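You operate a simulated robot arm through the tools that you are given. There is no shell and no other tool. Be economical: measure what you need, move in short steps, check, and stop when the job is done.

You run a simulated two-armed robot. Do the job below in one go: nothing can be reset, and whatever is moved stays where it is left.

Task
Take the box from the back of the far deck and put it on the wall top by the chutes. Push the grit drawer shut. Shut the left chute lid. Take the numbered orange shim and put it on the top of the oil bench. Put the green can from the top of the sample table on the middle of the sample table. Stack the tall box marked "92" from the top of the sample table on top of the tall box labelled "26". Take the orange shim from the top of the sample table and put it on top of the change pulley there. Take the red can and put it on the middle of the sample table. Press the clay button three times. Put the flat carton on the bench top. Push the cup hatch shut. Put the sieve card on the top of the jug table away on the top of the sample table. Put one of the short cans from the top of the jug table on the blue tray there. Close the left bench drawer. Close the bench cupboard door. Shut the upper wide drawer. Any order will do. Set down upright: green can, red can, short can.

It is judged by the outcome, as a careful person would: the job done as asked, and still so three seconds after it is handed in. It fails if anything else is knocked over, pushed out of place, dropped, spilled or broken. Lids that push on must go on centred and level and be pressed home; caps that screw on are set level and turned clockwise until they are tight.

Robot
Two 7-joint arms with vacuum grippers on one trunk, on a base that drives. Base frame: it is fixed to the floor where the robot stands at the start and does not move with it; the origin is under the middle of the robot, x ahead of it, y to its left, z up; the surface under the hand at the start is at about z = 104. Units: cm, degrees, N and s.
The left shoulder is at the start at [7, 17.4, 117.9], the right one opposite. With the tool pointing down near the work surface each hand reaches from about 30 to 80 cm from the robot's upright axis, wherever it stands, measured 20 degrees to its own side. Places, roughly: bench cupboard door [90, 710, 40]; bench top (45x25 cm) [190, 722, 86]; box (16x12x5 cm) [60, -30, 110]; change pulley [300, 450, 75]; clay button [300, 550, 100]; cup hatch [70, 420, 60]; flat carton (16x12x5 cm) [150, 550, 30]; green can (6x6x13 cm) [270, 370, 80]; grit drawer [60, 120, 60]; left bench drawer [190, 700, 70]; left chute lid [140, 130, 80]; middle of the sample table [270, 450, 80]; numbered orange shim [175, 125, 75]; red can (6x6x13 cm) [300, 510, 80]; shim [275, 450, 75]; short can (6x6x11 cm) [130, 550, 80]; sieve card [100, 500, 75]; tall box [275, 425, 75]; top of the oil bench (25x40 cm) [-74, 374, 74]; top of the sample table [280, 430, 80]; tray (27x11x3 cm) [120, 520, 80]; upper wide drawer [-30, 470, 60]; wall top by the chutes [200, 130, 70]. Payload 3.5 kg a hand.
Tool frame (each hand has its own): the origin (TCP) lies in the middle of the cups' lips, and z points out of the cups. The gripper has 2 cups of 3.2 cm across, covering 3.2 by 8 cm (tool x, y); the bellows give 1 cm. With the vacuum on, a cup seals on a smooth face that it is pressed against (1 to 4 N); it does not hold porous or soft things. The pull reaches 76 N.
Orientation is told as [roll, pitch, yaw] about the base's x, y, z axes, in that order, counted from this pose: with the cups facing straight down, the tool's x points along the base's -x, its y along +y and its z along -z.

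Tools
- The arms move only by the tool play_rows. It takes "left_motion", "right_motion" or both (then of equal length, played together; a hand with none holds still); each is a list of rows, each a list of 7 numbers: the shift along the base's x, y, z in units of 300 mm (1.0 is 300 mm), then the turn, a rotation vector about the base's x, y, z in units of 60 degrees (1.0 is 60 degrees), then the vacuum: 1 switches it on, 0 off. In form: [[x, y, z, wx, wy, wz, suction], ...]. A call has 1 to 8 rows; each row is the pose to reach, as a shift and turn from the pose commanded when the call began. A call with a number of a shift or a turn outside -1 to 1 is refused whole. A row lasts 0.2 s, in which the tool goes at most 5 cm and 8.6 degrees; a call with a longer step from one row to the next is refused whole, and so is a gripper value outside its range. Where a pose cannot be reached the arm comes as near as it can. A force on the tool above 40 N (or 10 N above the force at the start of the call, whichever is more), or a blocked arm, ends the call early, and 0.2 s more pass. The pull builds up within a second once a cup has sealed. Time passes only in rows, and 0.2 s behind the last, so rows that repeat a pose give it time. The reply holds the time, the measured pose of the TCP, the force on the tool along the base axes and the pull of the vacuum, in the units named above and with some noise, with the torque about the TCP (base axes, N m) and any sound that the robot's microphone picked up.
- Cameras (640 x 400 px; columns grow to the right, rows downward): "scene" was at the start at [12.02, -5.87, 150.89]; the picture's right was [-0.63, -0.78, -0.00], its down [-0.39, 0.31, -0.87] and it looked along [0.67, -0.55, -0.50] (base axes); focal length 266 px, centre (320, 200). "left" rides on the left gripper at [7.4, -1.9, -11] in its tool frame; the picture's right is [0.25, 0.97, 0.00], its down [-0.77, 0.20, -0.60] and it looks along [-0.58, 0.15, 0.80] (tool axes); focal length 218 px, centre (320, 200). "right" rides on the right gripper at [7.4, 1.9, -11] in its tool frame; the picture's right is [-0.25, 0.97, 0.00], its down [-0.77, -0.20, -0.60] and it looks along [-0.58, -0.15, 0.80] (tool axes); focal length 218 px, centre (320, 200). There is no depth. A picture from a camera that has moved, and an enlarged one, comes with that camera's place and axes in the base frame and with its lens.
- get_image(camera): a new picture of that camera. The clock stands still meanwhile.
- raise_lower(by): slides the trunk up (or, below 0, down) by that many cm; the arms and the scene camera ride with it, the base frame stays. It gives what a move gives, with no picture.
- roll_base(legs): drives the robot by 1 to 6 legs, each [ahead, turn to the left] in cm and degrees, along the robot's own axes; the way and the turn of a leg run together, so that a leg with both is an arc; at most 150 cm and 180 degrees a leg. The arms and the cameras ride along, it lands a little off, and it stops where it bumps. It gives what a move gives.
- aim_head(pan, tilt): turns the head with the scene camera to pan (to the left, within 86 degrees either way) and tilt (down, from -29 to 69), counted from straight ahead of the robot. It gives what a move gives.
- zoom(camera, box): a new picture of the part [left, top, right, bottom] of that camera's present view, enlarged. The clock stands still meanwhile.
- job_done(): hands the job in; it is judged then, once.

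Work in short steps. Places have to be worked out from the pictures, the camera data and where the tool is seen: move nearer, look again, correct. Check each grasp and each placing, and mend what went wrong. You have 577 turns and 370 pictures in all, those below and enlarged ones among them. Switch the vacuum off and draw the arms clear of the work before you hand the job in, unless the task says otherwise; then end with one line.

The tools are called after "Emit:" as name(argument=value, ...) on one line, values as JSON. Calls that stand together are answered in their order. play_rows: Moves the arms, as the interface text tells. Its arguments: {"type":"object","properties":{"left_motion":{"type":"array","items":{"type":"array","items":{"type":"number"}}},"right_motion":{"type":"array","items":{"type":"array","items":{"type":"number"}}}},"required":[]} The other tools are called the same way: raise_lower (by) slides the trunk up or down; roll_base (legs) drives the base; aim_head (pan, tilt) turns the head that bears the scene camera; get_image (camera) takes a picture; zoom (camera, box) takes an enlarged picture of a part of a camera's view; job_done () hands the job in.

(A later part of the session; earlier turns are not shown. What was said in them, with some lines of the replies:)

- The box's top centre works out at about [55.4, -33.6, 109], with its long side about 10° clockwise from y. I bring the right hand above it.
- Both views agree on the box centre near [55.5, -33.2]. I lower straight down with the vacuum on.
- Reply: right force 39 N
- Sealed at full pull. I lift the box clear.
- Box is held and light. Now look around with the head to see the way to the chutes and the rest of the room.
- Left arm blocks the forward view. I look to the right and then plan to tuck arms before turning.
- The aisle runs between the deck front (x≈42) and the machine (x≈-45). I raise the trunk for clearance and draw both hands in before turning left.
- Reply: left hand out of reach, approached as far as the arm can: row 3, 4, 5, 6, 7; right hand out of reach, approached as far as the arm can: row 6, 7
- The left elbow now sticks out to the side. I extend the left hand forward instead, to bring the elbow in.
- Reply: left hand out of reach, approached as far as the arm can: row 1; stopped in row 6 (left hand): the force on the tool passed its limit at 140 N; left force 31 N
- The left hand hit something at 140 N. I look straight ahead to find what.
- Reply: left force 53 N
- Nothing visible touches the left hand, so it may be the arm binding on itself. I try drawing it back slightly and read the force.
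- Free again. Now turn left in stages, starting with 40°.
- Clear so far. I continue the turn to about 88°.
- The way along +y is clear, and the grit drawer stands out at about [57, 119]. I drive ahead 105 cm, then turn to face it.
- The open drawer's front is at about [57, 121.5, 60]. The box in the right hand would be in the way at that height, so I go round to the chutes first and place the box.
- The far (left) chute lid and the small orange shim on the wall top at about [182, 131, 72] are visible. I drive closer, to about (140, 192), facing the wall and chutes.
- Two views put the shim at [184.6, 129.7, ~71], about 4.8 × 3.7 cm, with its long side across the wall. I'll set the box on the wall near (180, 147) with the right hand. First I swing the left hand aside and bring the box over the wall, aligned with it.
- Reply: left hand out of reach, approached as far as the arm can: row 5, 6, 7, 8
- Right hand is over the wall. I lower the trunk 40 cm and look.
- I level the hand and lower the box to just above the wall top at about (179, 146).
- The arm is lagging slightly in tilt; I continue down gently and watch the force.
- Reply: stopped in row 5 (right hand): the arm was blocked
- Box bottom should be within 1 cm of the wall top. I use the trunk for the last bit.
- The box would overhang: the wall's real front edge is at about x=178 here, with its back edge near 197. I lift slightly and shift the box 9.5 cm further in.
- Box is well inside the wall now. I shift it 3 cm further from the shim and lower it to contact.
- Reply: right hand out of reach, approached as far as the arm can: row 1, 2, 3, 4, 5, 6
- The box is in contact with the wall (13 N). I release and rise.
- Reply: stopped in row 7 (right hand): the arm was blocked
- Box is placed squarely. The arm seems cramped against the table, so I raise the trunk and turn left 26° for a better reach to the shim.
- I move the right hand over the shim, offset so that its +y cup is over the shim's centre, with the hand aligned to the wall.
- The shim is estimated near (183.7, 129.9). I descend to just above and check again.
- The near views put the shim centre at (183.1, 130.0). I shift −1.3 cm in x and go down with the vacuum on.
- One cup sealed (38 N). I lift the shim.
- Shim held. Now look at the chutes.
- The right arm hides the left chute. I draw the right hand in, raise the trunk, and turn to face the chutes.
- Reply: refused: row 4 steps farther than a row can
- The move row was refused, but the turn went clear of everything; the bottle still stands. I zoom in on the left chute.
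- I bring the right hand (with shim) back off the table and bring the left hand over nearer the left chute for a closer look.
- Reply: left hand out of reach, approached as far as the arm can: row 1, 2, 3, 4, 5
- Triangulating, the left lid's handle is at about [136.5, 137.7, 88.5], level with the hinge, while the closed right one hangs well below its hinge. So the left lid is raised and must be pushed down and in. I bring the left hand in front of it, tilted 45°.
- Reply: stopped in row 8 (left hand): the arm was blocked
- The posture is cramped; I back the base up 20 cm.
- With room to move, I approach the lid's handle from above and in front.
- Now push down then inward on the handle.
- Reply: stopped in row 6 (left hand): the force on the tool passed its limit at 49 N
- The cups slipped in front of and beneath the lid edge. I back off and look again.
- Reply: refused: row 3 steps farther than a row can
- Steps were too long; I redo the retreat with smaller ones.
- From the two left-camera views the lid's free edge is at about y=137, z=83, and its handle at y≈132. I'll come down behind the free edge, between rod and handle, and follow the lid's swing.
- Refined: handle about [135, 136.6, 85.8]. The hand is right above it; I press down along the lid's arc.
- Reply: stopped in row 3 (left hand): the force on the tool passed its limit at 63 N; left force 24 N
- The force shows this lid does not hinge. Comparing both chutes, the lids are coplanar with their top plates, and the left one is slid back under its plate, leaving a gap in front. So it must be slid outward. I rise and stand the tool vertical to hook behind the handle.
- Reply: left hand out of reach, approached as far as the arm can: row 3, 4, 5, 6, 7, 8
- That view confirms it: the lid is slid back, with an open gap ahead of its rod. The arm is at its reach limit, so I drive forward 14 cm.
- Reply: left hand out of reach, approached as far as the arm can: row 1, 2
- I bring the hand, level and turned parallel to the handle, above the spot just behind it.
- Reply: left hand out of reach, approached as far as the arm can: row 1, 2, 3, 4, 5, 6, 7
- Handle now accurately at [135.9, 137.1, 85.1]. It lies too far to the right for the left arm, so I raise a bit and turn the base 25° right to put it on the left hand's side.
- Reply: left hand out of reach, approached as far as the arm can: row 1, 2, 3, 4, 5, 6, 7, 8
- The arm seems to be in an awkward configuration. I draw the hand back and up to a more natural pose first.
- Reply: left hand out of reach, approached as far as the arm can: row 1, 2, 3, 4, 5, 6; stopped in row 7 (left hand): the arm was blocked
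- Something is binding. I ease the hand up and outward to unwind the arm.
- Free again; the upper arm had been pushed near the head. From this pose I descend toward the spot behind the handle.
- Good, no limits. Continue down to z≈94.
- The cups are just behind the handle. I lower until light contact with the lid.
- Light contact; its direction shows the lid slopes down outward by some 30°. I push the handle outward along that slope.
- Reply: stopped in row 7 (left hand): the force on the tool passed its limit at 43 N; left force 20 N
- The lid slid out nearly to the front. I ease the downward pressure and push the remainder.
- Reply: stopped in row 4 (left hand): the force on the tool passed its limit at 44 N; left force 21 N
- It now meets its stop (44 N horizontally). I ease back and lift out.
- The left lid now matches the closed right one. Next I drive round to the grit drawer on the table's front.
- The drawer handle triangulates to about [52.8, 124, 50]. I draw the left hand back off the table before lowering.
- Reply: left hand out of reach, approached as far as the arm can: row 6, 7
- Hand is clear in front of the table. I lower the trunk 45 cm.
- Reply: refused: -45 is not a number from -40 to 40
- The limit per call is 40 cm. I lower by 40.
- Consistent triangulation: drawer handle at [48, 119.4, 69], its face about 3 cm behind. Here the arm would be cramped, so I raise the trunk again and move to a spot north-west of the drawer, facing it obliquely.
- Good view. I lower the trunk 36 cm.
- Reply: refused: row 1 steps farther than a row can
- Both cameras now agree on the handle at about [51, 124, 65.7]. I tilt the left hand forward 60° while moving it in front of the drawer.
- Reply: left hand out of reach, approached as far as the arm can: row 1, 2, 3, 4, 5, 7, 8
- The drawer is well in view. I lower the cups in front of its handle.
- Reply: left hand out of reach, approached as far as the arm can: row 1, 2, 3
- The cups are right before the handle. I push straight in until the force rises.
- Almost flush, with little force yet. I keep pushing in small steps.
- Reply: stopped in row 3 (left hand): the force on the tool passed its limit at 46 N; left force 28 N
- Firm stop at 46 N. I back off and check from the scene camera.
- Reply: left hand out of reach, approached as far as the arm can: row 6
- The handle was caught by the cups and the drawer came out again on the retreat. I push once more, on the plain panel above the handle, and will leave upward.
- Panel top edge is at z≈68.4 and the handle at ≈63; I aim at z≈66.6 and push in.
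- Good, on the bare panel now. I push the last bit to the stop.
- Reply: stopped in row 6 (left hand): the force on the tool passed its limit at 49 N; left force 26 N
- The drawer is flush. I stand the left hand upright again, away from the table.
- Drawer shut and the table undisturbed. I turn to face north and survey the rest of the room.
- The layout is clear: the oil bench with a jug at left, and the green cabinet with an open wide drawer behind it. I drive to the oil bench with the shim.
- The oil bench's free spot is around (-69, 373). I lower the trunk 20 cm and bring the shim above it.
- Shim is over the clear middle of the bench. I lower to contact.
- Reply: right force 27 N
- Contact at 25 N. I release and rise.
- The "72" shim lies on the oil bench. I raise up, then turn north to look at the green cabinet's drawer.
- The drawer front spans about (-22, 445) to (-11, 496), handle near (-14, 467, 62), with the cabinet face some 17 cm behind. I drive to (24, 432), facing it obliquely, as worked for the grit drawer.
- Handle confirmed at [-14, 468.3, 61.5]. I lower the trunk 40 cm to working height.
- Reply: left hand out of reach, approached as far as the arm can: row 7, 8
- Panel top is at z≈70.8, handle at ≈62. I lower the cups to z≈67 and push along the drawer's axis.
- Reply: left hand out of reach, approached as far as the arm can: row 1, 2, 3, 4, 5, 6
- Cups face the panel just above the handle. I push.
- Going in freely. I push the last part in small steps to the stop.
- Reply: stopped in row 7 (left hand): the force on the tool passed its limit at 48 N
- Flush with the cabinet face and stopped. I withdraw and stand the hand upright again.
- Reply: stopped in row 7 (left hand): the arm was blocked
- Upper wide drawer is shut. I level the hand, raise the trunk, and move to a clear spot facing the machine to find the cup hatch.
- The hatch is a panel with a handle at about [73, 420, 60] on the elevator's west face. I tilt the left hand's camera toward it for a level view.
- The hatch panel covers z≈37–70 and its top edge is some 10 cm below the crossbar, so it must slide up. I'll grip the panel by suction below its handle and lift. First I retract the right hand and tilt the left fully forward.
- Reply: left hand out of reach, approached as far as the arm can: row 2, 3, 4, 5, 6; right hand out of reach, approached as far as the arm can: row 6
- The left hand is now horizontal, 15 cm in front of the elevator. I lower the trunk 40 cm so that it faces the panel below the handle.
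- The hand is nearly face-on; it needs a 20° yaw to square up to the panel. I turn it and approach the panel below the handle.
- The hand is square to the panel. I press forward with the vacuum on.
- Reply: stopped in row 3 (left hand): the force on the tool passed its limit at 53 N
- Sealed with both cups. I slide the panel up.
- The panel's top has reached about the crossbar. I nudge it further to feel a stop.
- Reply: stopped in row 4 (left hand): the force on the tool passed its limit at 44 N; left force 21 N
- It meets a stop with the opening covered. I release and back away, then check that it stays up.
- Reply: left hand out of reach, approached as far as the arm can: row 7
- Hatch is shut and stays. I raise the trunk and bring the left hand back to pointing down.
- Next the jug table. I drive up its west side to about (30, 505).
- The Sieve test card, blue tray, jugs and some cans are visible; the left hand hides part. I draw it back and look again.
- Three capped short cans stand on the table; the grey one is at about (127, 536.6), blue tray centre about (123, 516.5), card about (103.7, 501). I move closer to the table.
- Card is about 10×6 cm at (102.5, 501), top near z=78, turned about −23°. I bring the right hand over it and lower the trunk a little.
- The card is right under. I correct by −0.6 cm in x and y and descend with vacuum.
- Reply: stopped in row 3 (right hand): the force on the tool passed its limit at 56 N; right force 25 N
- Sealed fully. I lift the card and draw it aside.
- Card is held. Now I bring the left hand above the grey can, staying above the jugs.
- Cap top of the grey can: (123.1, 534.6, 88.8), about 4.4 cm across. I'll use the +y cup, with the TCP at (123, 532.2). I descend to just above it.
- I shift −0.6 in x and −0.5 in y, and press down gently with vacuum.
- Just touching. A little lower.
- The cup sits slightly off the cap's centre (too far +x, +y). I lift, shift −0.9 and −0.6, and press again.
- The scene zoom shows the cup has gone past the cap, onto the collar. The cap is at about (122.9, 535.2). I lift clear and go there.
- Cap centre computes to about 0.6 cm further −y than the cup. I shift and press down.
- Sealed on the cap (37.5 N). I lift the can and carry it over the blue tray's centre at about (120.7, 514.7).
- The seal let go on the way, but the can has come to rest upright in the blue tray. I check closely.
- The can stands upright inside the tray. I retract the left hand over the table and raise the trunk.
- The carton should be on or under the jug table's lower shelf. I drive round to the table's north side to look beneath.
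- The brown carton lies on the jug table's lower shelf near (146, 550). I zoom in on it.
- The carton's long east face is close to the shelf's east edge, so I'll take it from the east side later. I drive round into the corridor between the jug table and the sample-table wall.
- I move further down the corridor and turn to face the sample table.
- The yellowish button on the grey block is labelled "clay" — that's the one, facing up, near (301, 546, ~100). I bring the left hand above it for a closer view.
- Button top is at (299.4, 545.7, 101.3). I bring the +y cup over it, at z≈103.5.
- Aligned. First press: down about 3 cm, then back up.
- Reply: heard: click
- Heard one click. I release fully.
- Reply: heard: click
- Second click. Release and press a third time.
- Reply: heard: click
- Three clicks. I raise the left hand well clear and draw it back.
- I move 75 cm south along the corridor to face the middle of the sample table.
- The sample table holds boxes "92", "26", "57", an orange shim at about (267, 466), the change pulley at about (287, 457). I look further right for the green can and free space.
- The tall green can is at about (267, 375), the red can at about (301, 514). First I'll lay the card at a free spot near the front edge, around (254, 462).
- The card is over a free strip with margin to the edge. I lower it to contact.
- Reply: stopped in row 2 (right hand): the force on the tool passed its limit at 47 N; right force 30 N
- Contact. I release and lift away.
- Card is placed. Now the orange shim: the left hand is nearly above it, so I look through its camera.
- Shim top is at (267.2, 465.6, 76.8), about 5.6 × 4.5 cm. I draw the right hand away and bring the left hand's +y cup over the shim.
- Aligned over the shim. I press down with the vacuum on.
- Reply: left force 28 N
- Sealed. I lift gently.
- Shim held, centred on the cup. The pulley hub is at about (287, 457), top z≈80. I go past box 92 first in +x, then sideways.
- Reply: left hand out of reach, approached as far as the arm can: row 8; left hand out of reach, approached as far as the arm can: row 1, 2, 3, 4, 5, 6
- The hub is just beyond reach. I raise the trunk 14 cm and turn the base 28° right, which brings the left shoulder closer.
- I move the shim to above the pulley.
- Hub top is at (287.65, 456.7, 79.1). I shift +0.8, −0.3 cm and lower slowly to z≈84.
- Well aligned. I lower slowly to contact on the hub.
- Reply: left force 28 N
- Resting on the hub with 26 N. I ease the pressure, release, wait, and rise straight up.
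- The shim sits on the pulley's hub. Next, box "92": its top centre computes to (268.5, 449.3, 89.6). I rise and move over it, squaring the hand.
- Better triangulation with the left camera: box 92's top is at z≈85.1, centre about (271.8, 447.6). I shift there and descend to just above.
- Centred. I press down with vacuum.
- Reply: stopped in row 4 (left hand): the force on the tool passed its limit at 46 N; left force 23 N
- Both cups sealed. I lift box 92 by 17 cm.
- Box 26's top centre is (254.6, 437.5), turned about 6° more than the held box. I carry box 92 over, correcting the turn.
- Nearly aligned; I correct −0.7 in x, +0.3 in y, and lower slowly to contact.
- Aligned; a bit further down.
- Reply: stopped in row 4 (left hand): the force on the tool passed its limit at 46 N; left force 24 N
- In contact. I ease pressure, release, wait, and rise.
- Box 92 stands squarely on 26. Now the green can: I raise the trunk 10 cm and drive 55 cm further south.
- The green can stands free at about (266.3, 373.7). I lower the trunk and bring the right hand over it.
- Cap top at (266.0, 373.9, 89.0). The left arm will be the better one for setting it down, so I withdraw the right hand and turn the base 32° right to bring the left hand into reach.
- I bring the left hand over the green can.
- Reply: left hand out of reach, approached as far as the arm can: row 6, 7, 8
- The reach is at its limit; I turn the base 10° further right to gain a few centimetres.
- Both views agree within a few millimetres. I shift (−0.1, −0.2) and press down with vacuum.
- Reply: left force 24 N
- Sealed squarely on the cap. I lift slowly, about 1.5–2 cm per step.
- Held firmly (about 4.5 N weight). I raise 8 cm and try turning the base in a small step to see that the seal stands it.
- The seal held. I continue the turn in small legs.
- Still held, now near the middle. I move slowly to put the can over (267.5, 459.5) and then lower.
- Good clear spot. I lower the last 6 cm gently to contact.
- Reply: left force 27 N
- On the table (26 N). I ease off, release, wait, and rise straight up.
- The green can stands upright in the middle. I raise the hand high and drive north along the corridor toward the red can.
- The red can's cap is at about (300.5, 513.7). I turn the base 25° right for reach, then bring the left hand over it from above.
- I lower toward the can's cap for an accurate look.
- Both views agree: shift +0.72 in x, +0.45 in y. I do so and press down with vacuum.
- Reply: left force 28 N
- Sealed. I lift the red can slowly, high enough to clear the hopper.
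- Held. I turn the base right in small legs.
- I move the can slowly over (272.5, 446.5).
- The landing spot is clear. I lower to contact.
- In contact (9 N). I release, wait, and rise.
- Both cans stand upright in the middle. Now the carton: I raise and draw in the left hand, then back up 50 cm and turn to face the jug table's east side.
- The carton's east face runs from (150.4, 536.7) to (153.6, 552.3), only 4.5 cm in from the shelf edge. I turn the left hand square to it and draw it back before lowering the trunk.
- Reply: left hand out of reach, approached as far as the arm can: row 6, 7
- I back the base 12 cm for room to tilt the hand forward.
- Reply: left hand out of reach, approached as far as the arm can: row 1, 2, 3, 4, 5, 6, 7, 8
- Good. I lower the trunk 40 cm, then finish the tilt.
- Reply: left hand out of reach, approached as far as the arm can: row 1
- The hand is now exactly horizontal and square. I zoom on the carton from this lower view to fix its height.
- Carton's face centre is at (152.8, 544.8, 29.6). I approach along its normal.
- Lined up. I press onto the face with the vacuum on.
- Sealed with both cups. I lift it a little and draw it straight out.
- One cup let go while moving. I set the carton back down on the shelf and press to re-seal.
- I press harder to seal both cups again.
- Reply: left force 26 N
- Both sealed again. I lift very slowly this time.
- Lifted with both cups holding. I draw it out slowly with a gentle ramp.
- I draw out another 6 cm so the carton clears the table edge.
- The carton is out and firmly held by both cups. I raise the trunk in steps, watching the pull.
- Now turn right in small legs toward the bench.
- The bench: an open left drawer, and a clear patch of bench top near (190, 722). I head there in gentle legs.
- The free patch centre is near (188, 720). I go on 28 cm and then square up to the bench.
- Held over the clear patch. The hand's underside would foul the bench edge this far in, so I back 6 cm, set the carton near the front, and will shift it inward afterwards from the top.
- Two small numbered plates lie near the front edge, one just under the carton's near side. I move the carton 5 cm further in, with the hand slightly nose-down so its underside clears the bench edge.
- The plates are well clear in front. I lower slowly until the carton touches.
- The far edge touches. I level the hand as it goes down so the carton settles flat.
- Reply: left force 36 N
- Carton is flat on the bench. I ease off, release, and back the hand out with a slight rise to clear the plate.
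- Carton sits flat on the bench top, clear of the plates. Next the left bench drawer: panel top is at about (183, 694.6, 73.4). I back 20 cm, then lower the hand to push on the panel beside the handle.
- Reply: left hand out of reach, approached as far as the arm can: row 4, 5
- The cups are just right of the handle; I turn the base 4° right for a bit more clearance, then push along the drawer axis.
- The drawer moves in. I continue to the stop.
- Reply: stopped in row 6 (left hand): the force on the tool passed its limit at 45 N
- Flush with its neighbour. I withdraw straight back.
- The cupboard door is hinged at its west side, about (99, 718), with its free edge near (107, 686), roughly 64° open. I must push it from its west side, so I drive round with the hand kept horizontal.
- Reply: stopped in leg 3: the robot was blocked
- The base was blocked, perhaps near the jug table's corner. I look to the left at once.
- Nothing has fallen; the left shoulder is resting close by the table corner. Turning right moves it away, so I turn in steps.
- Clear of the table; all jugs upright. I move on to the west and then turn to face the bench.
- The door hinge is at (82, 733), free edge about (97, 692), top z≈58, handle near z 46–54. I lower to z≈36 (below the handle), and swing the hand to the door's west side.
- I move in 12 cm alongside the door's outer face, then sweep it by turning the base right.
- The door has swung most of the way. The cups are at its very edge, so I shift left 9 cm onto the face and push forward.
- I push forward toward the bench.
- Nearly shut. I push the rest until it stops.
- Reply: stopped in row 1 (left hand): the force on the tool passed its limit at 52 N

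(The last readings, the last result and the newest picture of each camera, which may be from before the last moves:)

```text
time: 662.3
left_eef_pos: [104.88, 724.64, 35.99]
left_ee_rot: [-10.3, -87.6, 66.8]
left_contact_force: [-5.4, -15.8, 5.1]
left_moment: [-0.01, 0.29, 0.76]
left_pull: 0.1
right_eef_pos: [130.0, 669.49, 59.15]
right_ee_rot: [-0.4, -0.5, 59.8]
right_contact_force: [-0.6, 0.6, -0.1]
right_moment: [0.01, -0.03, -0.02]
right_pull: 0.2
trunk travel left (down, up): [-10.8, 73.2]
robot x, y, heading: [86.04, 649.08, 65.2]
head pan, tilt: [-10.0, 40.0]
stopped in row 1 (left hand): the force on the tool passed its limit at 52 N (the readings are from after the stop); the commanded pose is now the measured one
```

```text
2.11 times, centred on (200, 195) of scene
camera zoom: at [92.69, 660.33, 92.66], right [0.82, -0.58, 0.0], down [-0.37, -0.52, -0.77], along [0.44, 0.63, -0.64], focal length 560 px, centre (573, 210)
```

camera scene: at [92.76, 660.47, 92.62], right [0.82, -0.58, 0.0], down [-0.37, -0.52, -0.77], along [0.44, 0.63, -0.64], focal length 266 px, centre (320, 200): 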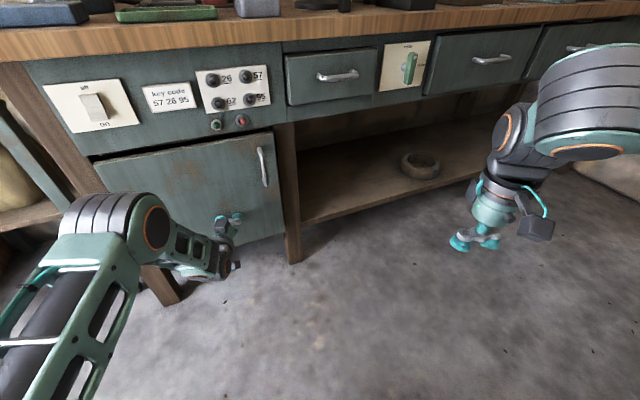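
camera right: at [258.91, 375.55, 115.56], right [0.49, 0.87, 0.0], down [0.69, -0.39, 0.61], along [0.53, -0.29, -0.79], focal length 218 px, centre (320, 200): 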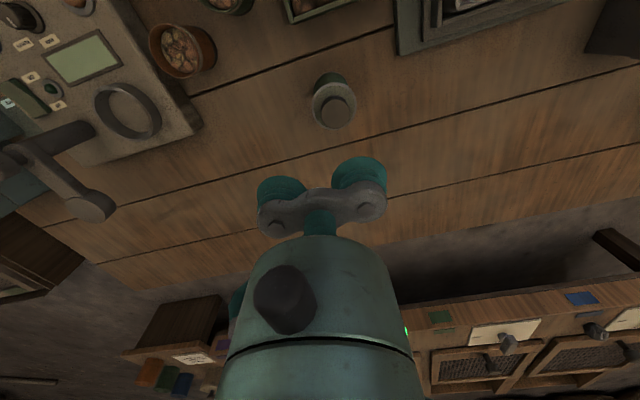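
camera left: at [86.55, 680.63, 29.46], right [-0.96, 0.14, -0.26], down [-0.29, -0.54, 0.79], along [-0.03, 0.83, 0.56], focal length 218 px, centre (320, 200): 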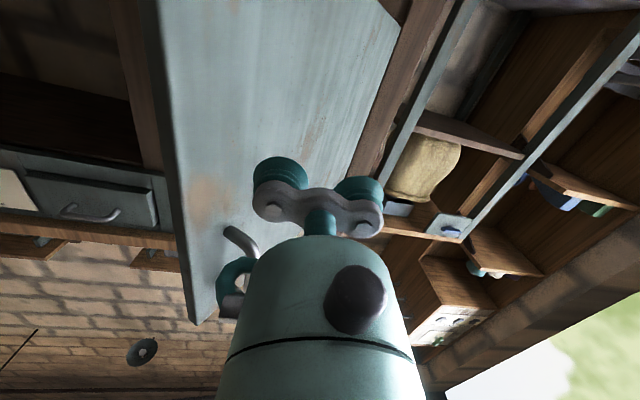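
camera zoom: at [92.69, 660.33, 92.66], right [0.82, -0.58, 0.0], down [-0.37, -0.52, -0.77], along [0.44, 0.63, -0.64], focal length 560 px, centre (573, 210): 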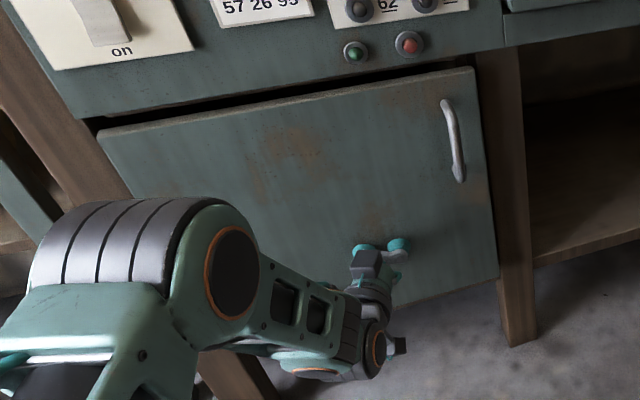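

It stops firmly, level with the frame. I withdraw the hand and check from a clear view.

Emit:
play_rows(left_motion=[[-0.01, -0.06, 0, 0, 0, 0, 0], [-0.03, -0.18, 0, 0, 0, 0, 0], [-0.05, -0.3, 0, 0, 0, 0, 0], [-0.07, -0.44, 0, 0, 0, 0, 0], [-0.09, -0.58, 0, 0, 0, 0, 0], [-0.1, -0.72, 0, 0, 0, 0, 0]])

Emit:
roll_base(legs=[[-20, 0]])

Emit:
get_image(camera="scene")

```text
time: 663.7
left_eef_pos: [101.89, 703.26, 36.08]
left_ee_rot: [-9.4, -87.6, 65.9]
left_contact_force: [-0.9, -0.5, 0.3]
left_moment: [0.04, -0.04, 0.01]
left_pull: 0.2
right_eef_pos: [130.13, 669.55, 59.13]
right_ee_rot: [-0.3, -0.4, 59.8]
right_contact_force: [-0.2, -0.5, -0.6]
right_moment: [-0.01, 0.03, 0.0]
right_pull: 0.0
trunk travel left (down, up): [-10.8, 73.2]
robot x, y, heading: [85.94, 649.15, 64.6]
head pan, tilt: [-10.0, 40.0]
```

```text
time: 665.3
left_eef_pos: [93.66, 685.36, 35.99]
left_ee_rot: [-10.3, -87.7, 66.6]
left_contact_force: [-0.9, 0.1, -0.7]
left_moment: [-0.02, 0.01, 0.0]
left_pull: 0.0
right_eef_pos: [121.73, 651.51, 59.09]
right_ee_rot: [-0.4, -0.3, 59.6]
right_contact_force: [0.8, 0.5, -0.8]
right_moment: [0.0, -0.01, 0.02]
right_pull: 0.1
trunk travel left (down, up): [-10.8, 73.2]
robot x, y, heading: [76.91, 630.9, 64.4]
head pan, tilt: [-10.0, 40.0]
```

```text
104 pictures are left
camera scene: at [84.3, 642.56, 92.62], right [0.81, -0.58, 0.0], down [-0.37, -0.52, -0.77], along [0.44, 0.62, -0.64], focal length 266 px, centre (320, 200)
```

scene: 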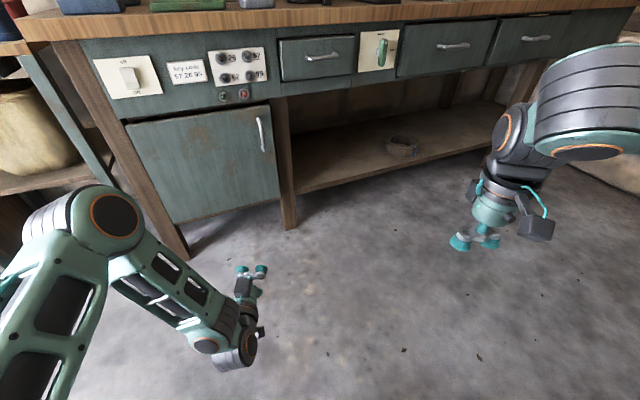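

The cupboard door and drawer are shut. For good measure I'll shift the carton a bit deeper onto the bench top with the right hand from above. I raise the trunk and drive back to the bench's middle.

Emit:
raise_lower(by=40)

Emit:
raise_lower(by=32)

Emit:
roll_base(legs=[[0, -44], [86, 0], [0, 57]])

Emit:
aim_head(pan=-10, tilt=45)

Emit:
get_image(camera="scene")

```text
time: 669.1
left_eef_pos: [93.65, 685.45, 75.99]
left_ee_rot: [-10.1, -87.6, 66.5]
left_contact_force: [-0.2, 0.8, 0.4]
left_moment: [0.0, -0.04, -0.01]
left_pull: 0.0
right_eef_pos: [121.72, 651.45, 99.13]
right_ee_rot: [-0.4, -0.4, 59.5]
right_contact_force: [-0.2, -0.8, -0.4]
right_moment: [0.03, 0.01, 0.02]
right_pull: 0.1
trunk travel left (down, up): [-50.8, 33.2]
robot x, y, heading: [76.84, 631.14, 64.5]
head pan, tilt: [-10.0, 40.0]
```

```text
time: 672.3
left_eef_pos: [93.65, 685.3, 107.99]
left_ee_rot: [-10.1, -87.7, 66.5]
left_contact_force: [0.2, 0.2, 0.3]
left_moment: [0.04, -0.01, 0.02]
left_pull: 0.0
right_eef_pos: [121.64, 651.48, 131.07]
right_ee_rot: [-0.4, -0.4, 59.5]
right_contact_force: [0.3, -0.6, -0.2]
right_moment: [0.03, 0.0, -0.02]
right_pull: 0.0
trunk travel left (down, up): [-82.8, 1.2]
robot x, y, heading: [77.52, 631.15, 64.3]
head pan, tilt: [-10.0, 40.0]
```

```text
time: 681.4
left_eef_pos: [162.28, 716.57, 107.93]
left_ee_rot: [-9.8, -87.5, 77.6]
left_contact_force: [0.0, 0.3, -0.1]
left_moment: [-0.02, -0.01, 0.01]
left_pull: 0.2
right_eef_pos: [196.65, 688.99, 131.19]
right_ee_rot: [-0.3, -0.3, 71.1]
right_contact_force: [0.2, 0.2, 0.0]
right_moment: [0.0, 0.01, 0.0]
right_pull: 0.0
trunk travel left (down, up): [-82.8, 1.2]
robot x, y, heading: [157.39, 660.12, 76.3]
head pan, tilt: [-10.0, 40.0]
```

```text
time: 682.0
left_eef_pos: [162.39, 716.54, 107.99]
left_ee_rot: [-10.3, -87.6, 78.1]
left_contact_force: [0.8, 0.1, -0.3]
left_moment: [-0.02, -0.04, 0.03]
left_pull: 0.1
right_eef_pos: [196.51, 689.13, 131.08]
right_ee_rot: [-0.4, -0.4, 71.1]
right_contact_force: [0.4, 0.7, 0.3]
right_moment: [-0.01, -0.03, 0.0]
right_pull: 0.1
trunk travel left (down, up): [-82.8, 1.2]
robot x, y, heading: [156.75, 660.33, 75.7]
head pan, tilt: [-10.0, 45.0]
```

```text
103 pictures are left
camera scene: at [161.51, 672.48, 163.9], right [0.91, -0.41, 0.0], down [-0.29, -0.65, -0.71], along [0.29, 0.65, -0.71], focal length 266 px, centre (320, 200)
```

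scene: 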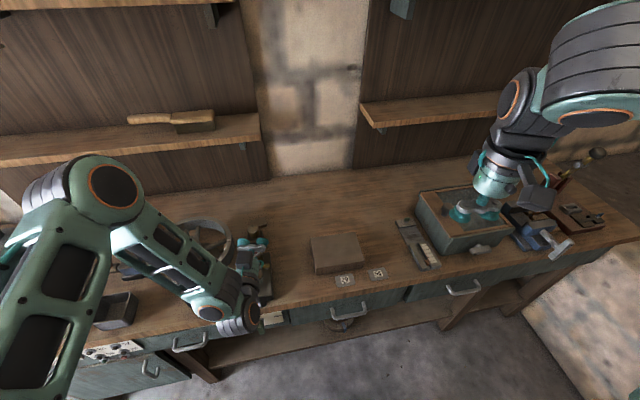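

I bring the right hand above the carton.

Emit:
play_rows(right_motion=[[-0.05, 0.12, -0.08, 0, 0, 0, 0], [-0.1, 0.24, -0.16, 0, 0, 0, 0], [-0.15, 0.36, -0.25, 0, 0, 0, 0], [-0.2, 0.48, -0.34, 0, 0, 0, 0], [-0.25, 0.6, -0.43, 0, 0, 0, 0], [-0.29, 0.72, -0.53, 0, 0, 0, 0], [-0.315, 0.82, -0.65, 0, 0, 0, 0], [-0.315, 0.85, -0.78, 0, 0, 0, 0]])

Emit:
play_rows(right_motion=[[0, 0, -0.1, 0, 0, 0, 0], [0, 0, -0.24, 0, 0, 0, 0], [0, 0, -0.34, 0, 0, 0, 0], [0, 0, -0.34, 0, 0, 0, 0]])

Emit:
get_image(camera="right")

Emit:
zoom(camera="scene", box=[250, 190, 450, 310])

```text
time: 683.8
left_eef_pos: [162.32, 716.69, 107.89]
left_ee_rot: [-10.1, -87.6, 77.9]
left_contact_force: [1.4, -0.2, 0.2]
left_moment: [-0.03, -0.04, 0.0]
left_pull: 0.0
right_eef_pos: [187.2, 714.99, 107.74]
right_ee_rot: [-0.2, -0.5, 71.1]
right_contact_force: [0.6, -0.8, 0.2]
right_moment: [0.03, 0.01, 0.01]
right_pull: 0.0
trunk travel left (down, up): [-82.8, 1.2]
robot x, y, heading: [157.07, 660.44, 76.2]
head pan, tilt: [-10.0, 45.0]
```

```text
time: 684.8
left_eef_pos: [162.33, 716.61, 107.99]
left_ee_rot: [-10.8, -87.6, 78.4]
left_contact_force: [-0.9, 0.3, -0.5]
left_moment: [0.01, -0.05, -0.02]
left_pull: 0.0
right_eef_pos: [186.88, 714.53, 97.26]
right_ee_rot: [-0.3, -0.4, 71.1]
right_contact_force: [-0.3, -0.7, -0.2]
right_moment: [-0.01, 0.01, 0.0]
right_pull: 0.1
trunk travel left (down, up): [-82.8, 1.2]
robot x, y, heading: [156.85, 660.16, 76.2]
head pan, tilt: [-10.0, 45.0]
```

```text
102 pictures are left
camera right: at [182.45, 708.04, 108.05], right [-0.83, 0.55, 0.0], down [0.43, 0.66, 0.61], along [0.34, 0.51, -0.79], focal length 218 px, centre (320, 200)
```

right: 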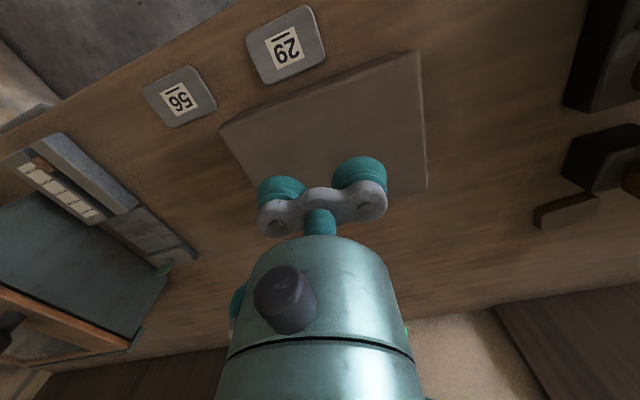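

```text
3.20 times, centred on (350, 250) of scene
camera zoom: at [161.47, 672.47, 163.9], right [0.91, -0.41, 0.0], down [-0.29, -0.65, -0.71], along [0.29, 0.65, -0.71], focal length 851 px, centre (224, 40)
```

zoom: 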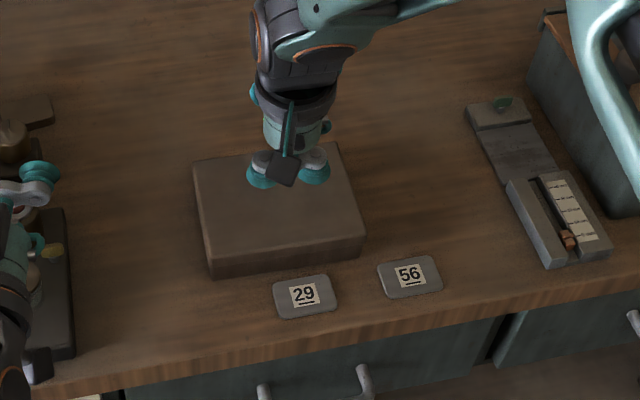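

Centred over the carton. I press and grip it.

Emit:
play_rows(right_motion=[[0, 0, -0.1, 0, 0, 0, 1], [0, 0, -0.16, 0, 0, 0, 1], [0, 0, -0.19, 0, 0, 0, 1], [0, 0, -0.205, 0, 0, 0, 1], [0, 0, -0.215, 0, 0, 0, 1], [0, 0, -0.215, 0, 0, 0, 1]])

```text
time: 686.2
left_eef_pos: [162.18, 716.54, 107.99]
left_ee_rot: [-10.5, -87.6, 78.4]
left_contact_force: [0.4, -0.4, -1.2]
left_moment: [0.0, 0.03, -0.01]
left_pull: 0.0
right_eef_pos: [186.84, 714.6, 91.18]
right_ee_rot: [-0.4, -0.5, 71.2]
right_contact_force: [0.0, 1.9, 3.5]
right_moment: [-0.08, 0.63, -0.19]
right_pull: 75.7
trunk travel left (down, up): [-82.8, 1.2]
robot x, y, heading: [156.77, 659.98, 76.1]
head pan, tilt: [-10.0, 45.0]
```

Gripped. I lift 3 cm, move 6 cm deeper, and lower to contact.

Emit:
play_rows(right_motion=[[0, 0, 0.03, 0, 0, 0, 1], [0, 0, 0.08, 0, 0, 0, 1], [0.01, 0.05, 0.1, 0, 0, 0, 1], [0.025, 0.12, 0.1, 0, 0, 0, 1], [0.04, 0.19, 0.1, 0, 0, 0, 1], [0.042, 0.2, 0.06, 0, 0, 0, 1], [0.042, 0.2, 0.02, 0, 0, 0, 1], [0.042, 0.2, 0.005, 0, 0, 0, 1]])

Emit:
play_rows(right_motion=[[0, 0, -0.008, 0, 0, 0, 1], [0, 0, -0.016, 0, 0, 0, 1], [0, 0, -0.022, 0, 0, 0, 1]])

```text
time: 688.0
left_eef_pos: [162.29, 716.57, 108.01]
left_ee_rot: [-10.4, -87.5, 78.3]
left_contact_force: [0.2, 0.3, -0.3]
left_moment: [-0.03, -0.03, 0.0]
left_pull: 0.0
right_eef_pos: [188.31, 720.61, 91.0]
right_ee_rot: [-0.2, -0.4, 71.0]
right_contact_force: [0.4, -0.4, -1.9]
right_moment: [-0.06, 0.21, -0.09]
right_pull: 75.7
trunk travel left (down, up): [-82.8, 1.2]
robot x, y, heading: [157.02, 660.0, 76.3]
head pan, tilt: [-10.0, 45.0]
```

```text
time: 688.8
left_eef_pos: [162.04, 716.34, 108.27]
left_ee_rot: [-11.9, -87.8, 79.6]
left_contact_force: [-0.3, 0.1, -0.2]
left_moment: [0.02, 0.02, -0.03]
left_pull: 0.1
right_eef_pos: [188.28, 720.7, 90.99]
right_ee_rot: [-0.4, -0.8, 71.1]
right_contact_force: [3.1, 6.9, 32.6]
right_moment: [-0.48, 0.52, 0.11]
right_pull: 75.5
trunk travel left (down, up): [-82.8, 1.2]
robot x, y, heading: [156.66, 660.33, 75.9]
head pan, tilt: [-10.0, 45.0]
```

In contact. I release and rise, then check.

Emit:
play_rows(right_motion=[[0, 0, 0.012, 0, 0, 0, 0], [0, 0, 0.012, 0, 0, 0, 0], [0, 0, 0.012, 0, 0, 0, 0], [0, 0, 0.05, 0, 0, 0, 0], [0, 0, 0.15, 0, 0, 0, 0], [0, 0, 0.3, 0, 0, 0, 0], [0, -0.05, 0.44, 0, 0, 0, 0], [0, -0.15, 0.56, 0, 0, 0, 0]])

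Emit:
get_image(camera="scene")

```text
time: 690.6
left_eef_pos: [162.32, 716.43, 108.21]
left_ee_rot: [-9.8, -87.8, 77.8]
left_contact_force: [-0.2, -0.1, 0.6]
left_moment: [0.0, -0.04, -0.01]
left_pull: 0.1
right_eef_pos: [188.4, 715.84, 107.62]
right_ee_rot: [-0.3, -0.5, 71.2]
right_contact_force: [-0.2, 0.4, 0.3]
right_moment: [0.0, -0.01, 0.02]
right_pull: 0.2
trunk travel left (down, up): [-82.8, 1.2]
robot x, y, heading: [156.75, 660.16, 76.1]
head pan, tilt: [-10.0, 45.0]
```

```text
100 pictures are left
camera scene: at [161.47, 672.14, 163.92], right [0.91, -0.41, 0.0], down [-0.29, -0.64, -0.71], along [0.29, 0.65, -0.71], focal length 266 px, centre (320, 200)
```

scene: 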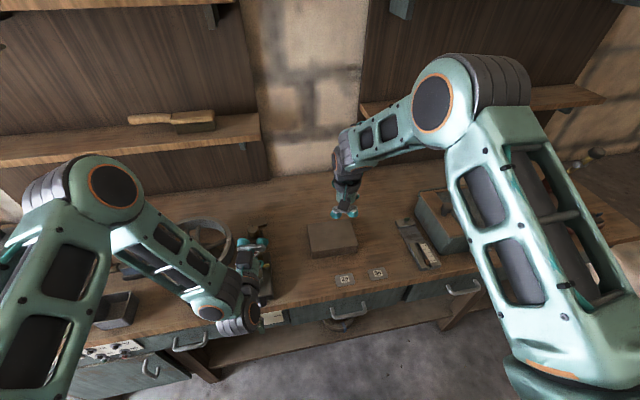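

The carton now lies well inside the bench top, the plates untouched. I back the robot clear of the work.

Emit:
roll_base(legs=[[-40, 0]])

Emit:
aim_head(pan=-10, tilt=30)

Emit:
get_image(camera="scene")

```text
time: 693.1
left_eef_pos: [153.27, 678.6, 107.93]
left_ee_rot: [-10.3, -87.6, 77.6]
left_contact_force: [0.2, -0.6, -0.7]
left_moment: [0.03, 0.02, -0.01]
left_pull: 0.0
right_eef_pos: [179.43, 677.85, 107.58]
right_ee_rot: [-0.4, -0.5, 70.4]
right_contact_force: [-0.3, 0.5, -0.3]
right_moment: [-0.02, 0.02, 0.0]
right_pull: 0.1
trunk travel left (down, up): [-82.8, 1.2]
robot x, y, heading: [147.13, 622.18, 75.5]
head pan, tilt: [-10.0, 45.0]
```

```text
time: 693.8
left_eef_pos: [153.25, 678.52, 108.09]
left_ee_rot: [-10.4, -87.7, 77.5]
left_contact_force: [0.4, 0.2, -0.3]
left_moment: [0.01, 0.0, -0.01]
left_pull: 0.0
right_eef_pos: [179.36, 677.8, 107.55]
right_ee_rot: [-0.4, -0.4, 70.5]
right_contact_force: [0.0, -0.3, 0.0]
right_moment: [0.0, 0.01, 0.01]
right_pull: 0.2
trunk travel left (down, up): [-82.8, 1.2]
robot x, y, heading: [147.51, 622.1, 75.3]
head pan, tilt: [-10.0, 30.0]
```

```text
99 pictures are left
camera scene: at [152.35, 635.21, 166.16], right [0.91, -0.42, 0.0], down [-0.21, -0.46, -0.87], along [0.36, 0.79, -0.5], focal length 266 px, centre (320, 200)
```

scene: 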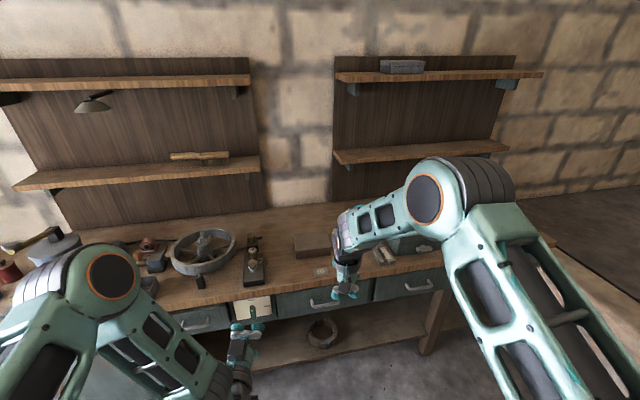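

A last look toward the sample table and the jug table.

Emit:
aim_head(pan=-86, tilt=25)

Emit:
get_image(camera="scene")

```text
time: 695.3
left_eef_pos: [153.29, 678.52, 108.09]
left_ee_rot: [-10.3, -87.6, 77.7]
left_contact_force: [-0.2, 0.6, -0.4]
left_moment: [0.02, 0.03, 0.03]
left_pull: 0.1
right_eef_pos: [179.25, 677.71, 107.53]
right_ee_rot: [-0.4, -0.3, 70.5]
right_contact_force: [0.8, -0.2, 0.1]
right_moment: [-0.01, -0.01, 0.0]
right_pull: 0.1
trunk travel left (down, up): [-82.8, 1.2]
robot x, y, heading: [147.01, 622.56, 75.5]
head pan, tilt: [-85.9, 25.0]
```

```text
98 pictures are left
camera scene: at [157.68, 625.41, 166.95], right [-0.18, -0.98, 0.0], down [-0.42, 0.08, -0.91], along [0.89, -0.16, -0.42], focal length 266 px, centre (320, 200)
```

scene: 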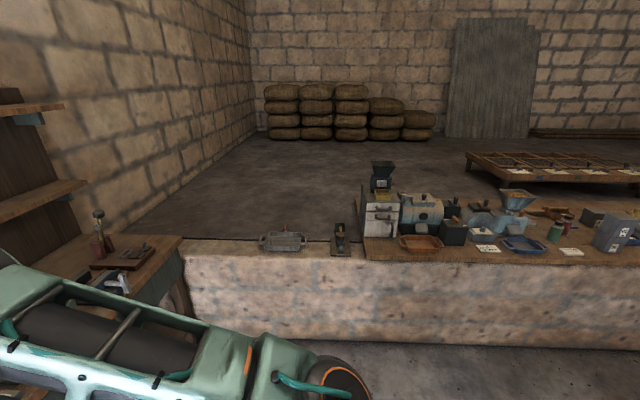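

Everything on the sample table is standing: both cans, the stacked boxes and the card are in place. The arms are clear and the vacuum is off, so I hand the job in.

Emit:
job_done()

```text
The job is handed in.
```

All sixteen tasks are done and the job is handed in; the one slip was the short can, which came loose while I carried it but landed upright in the blue tray.
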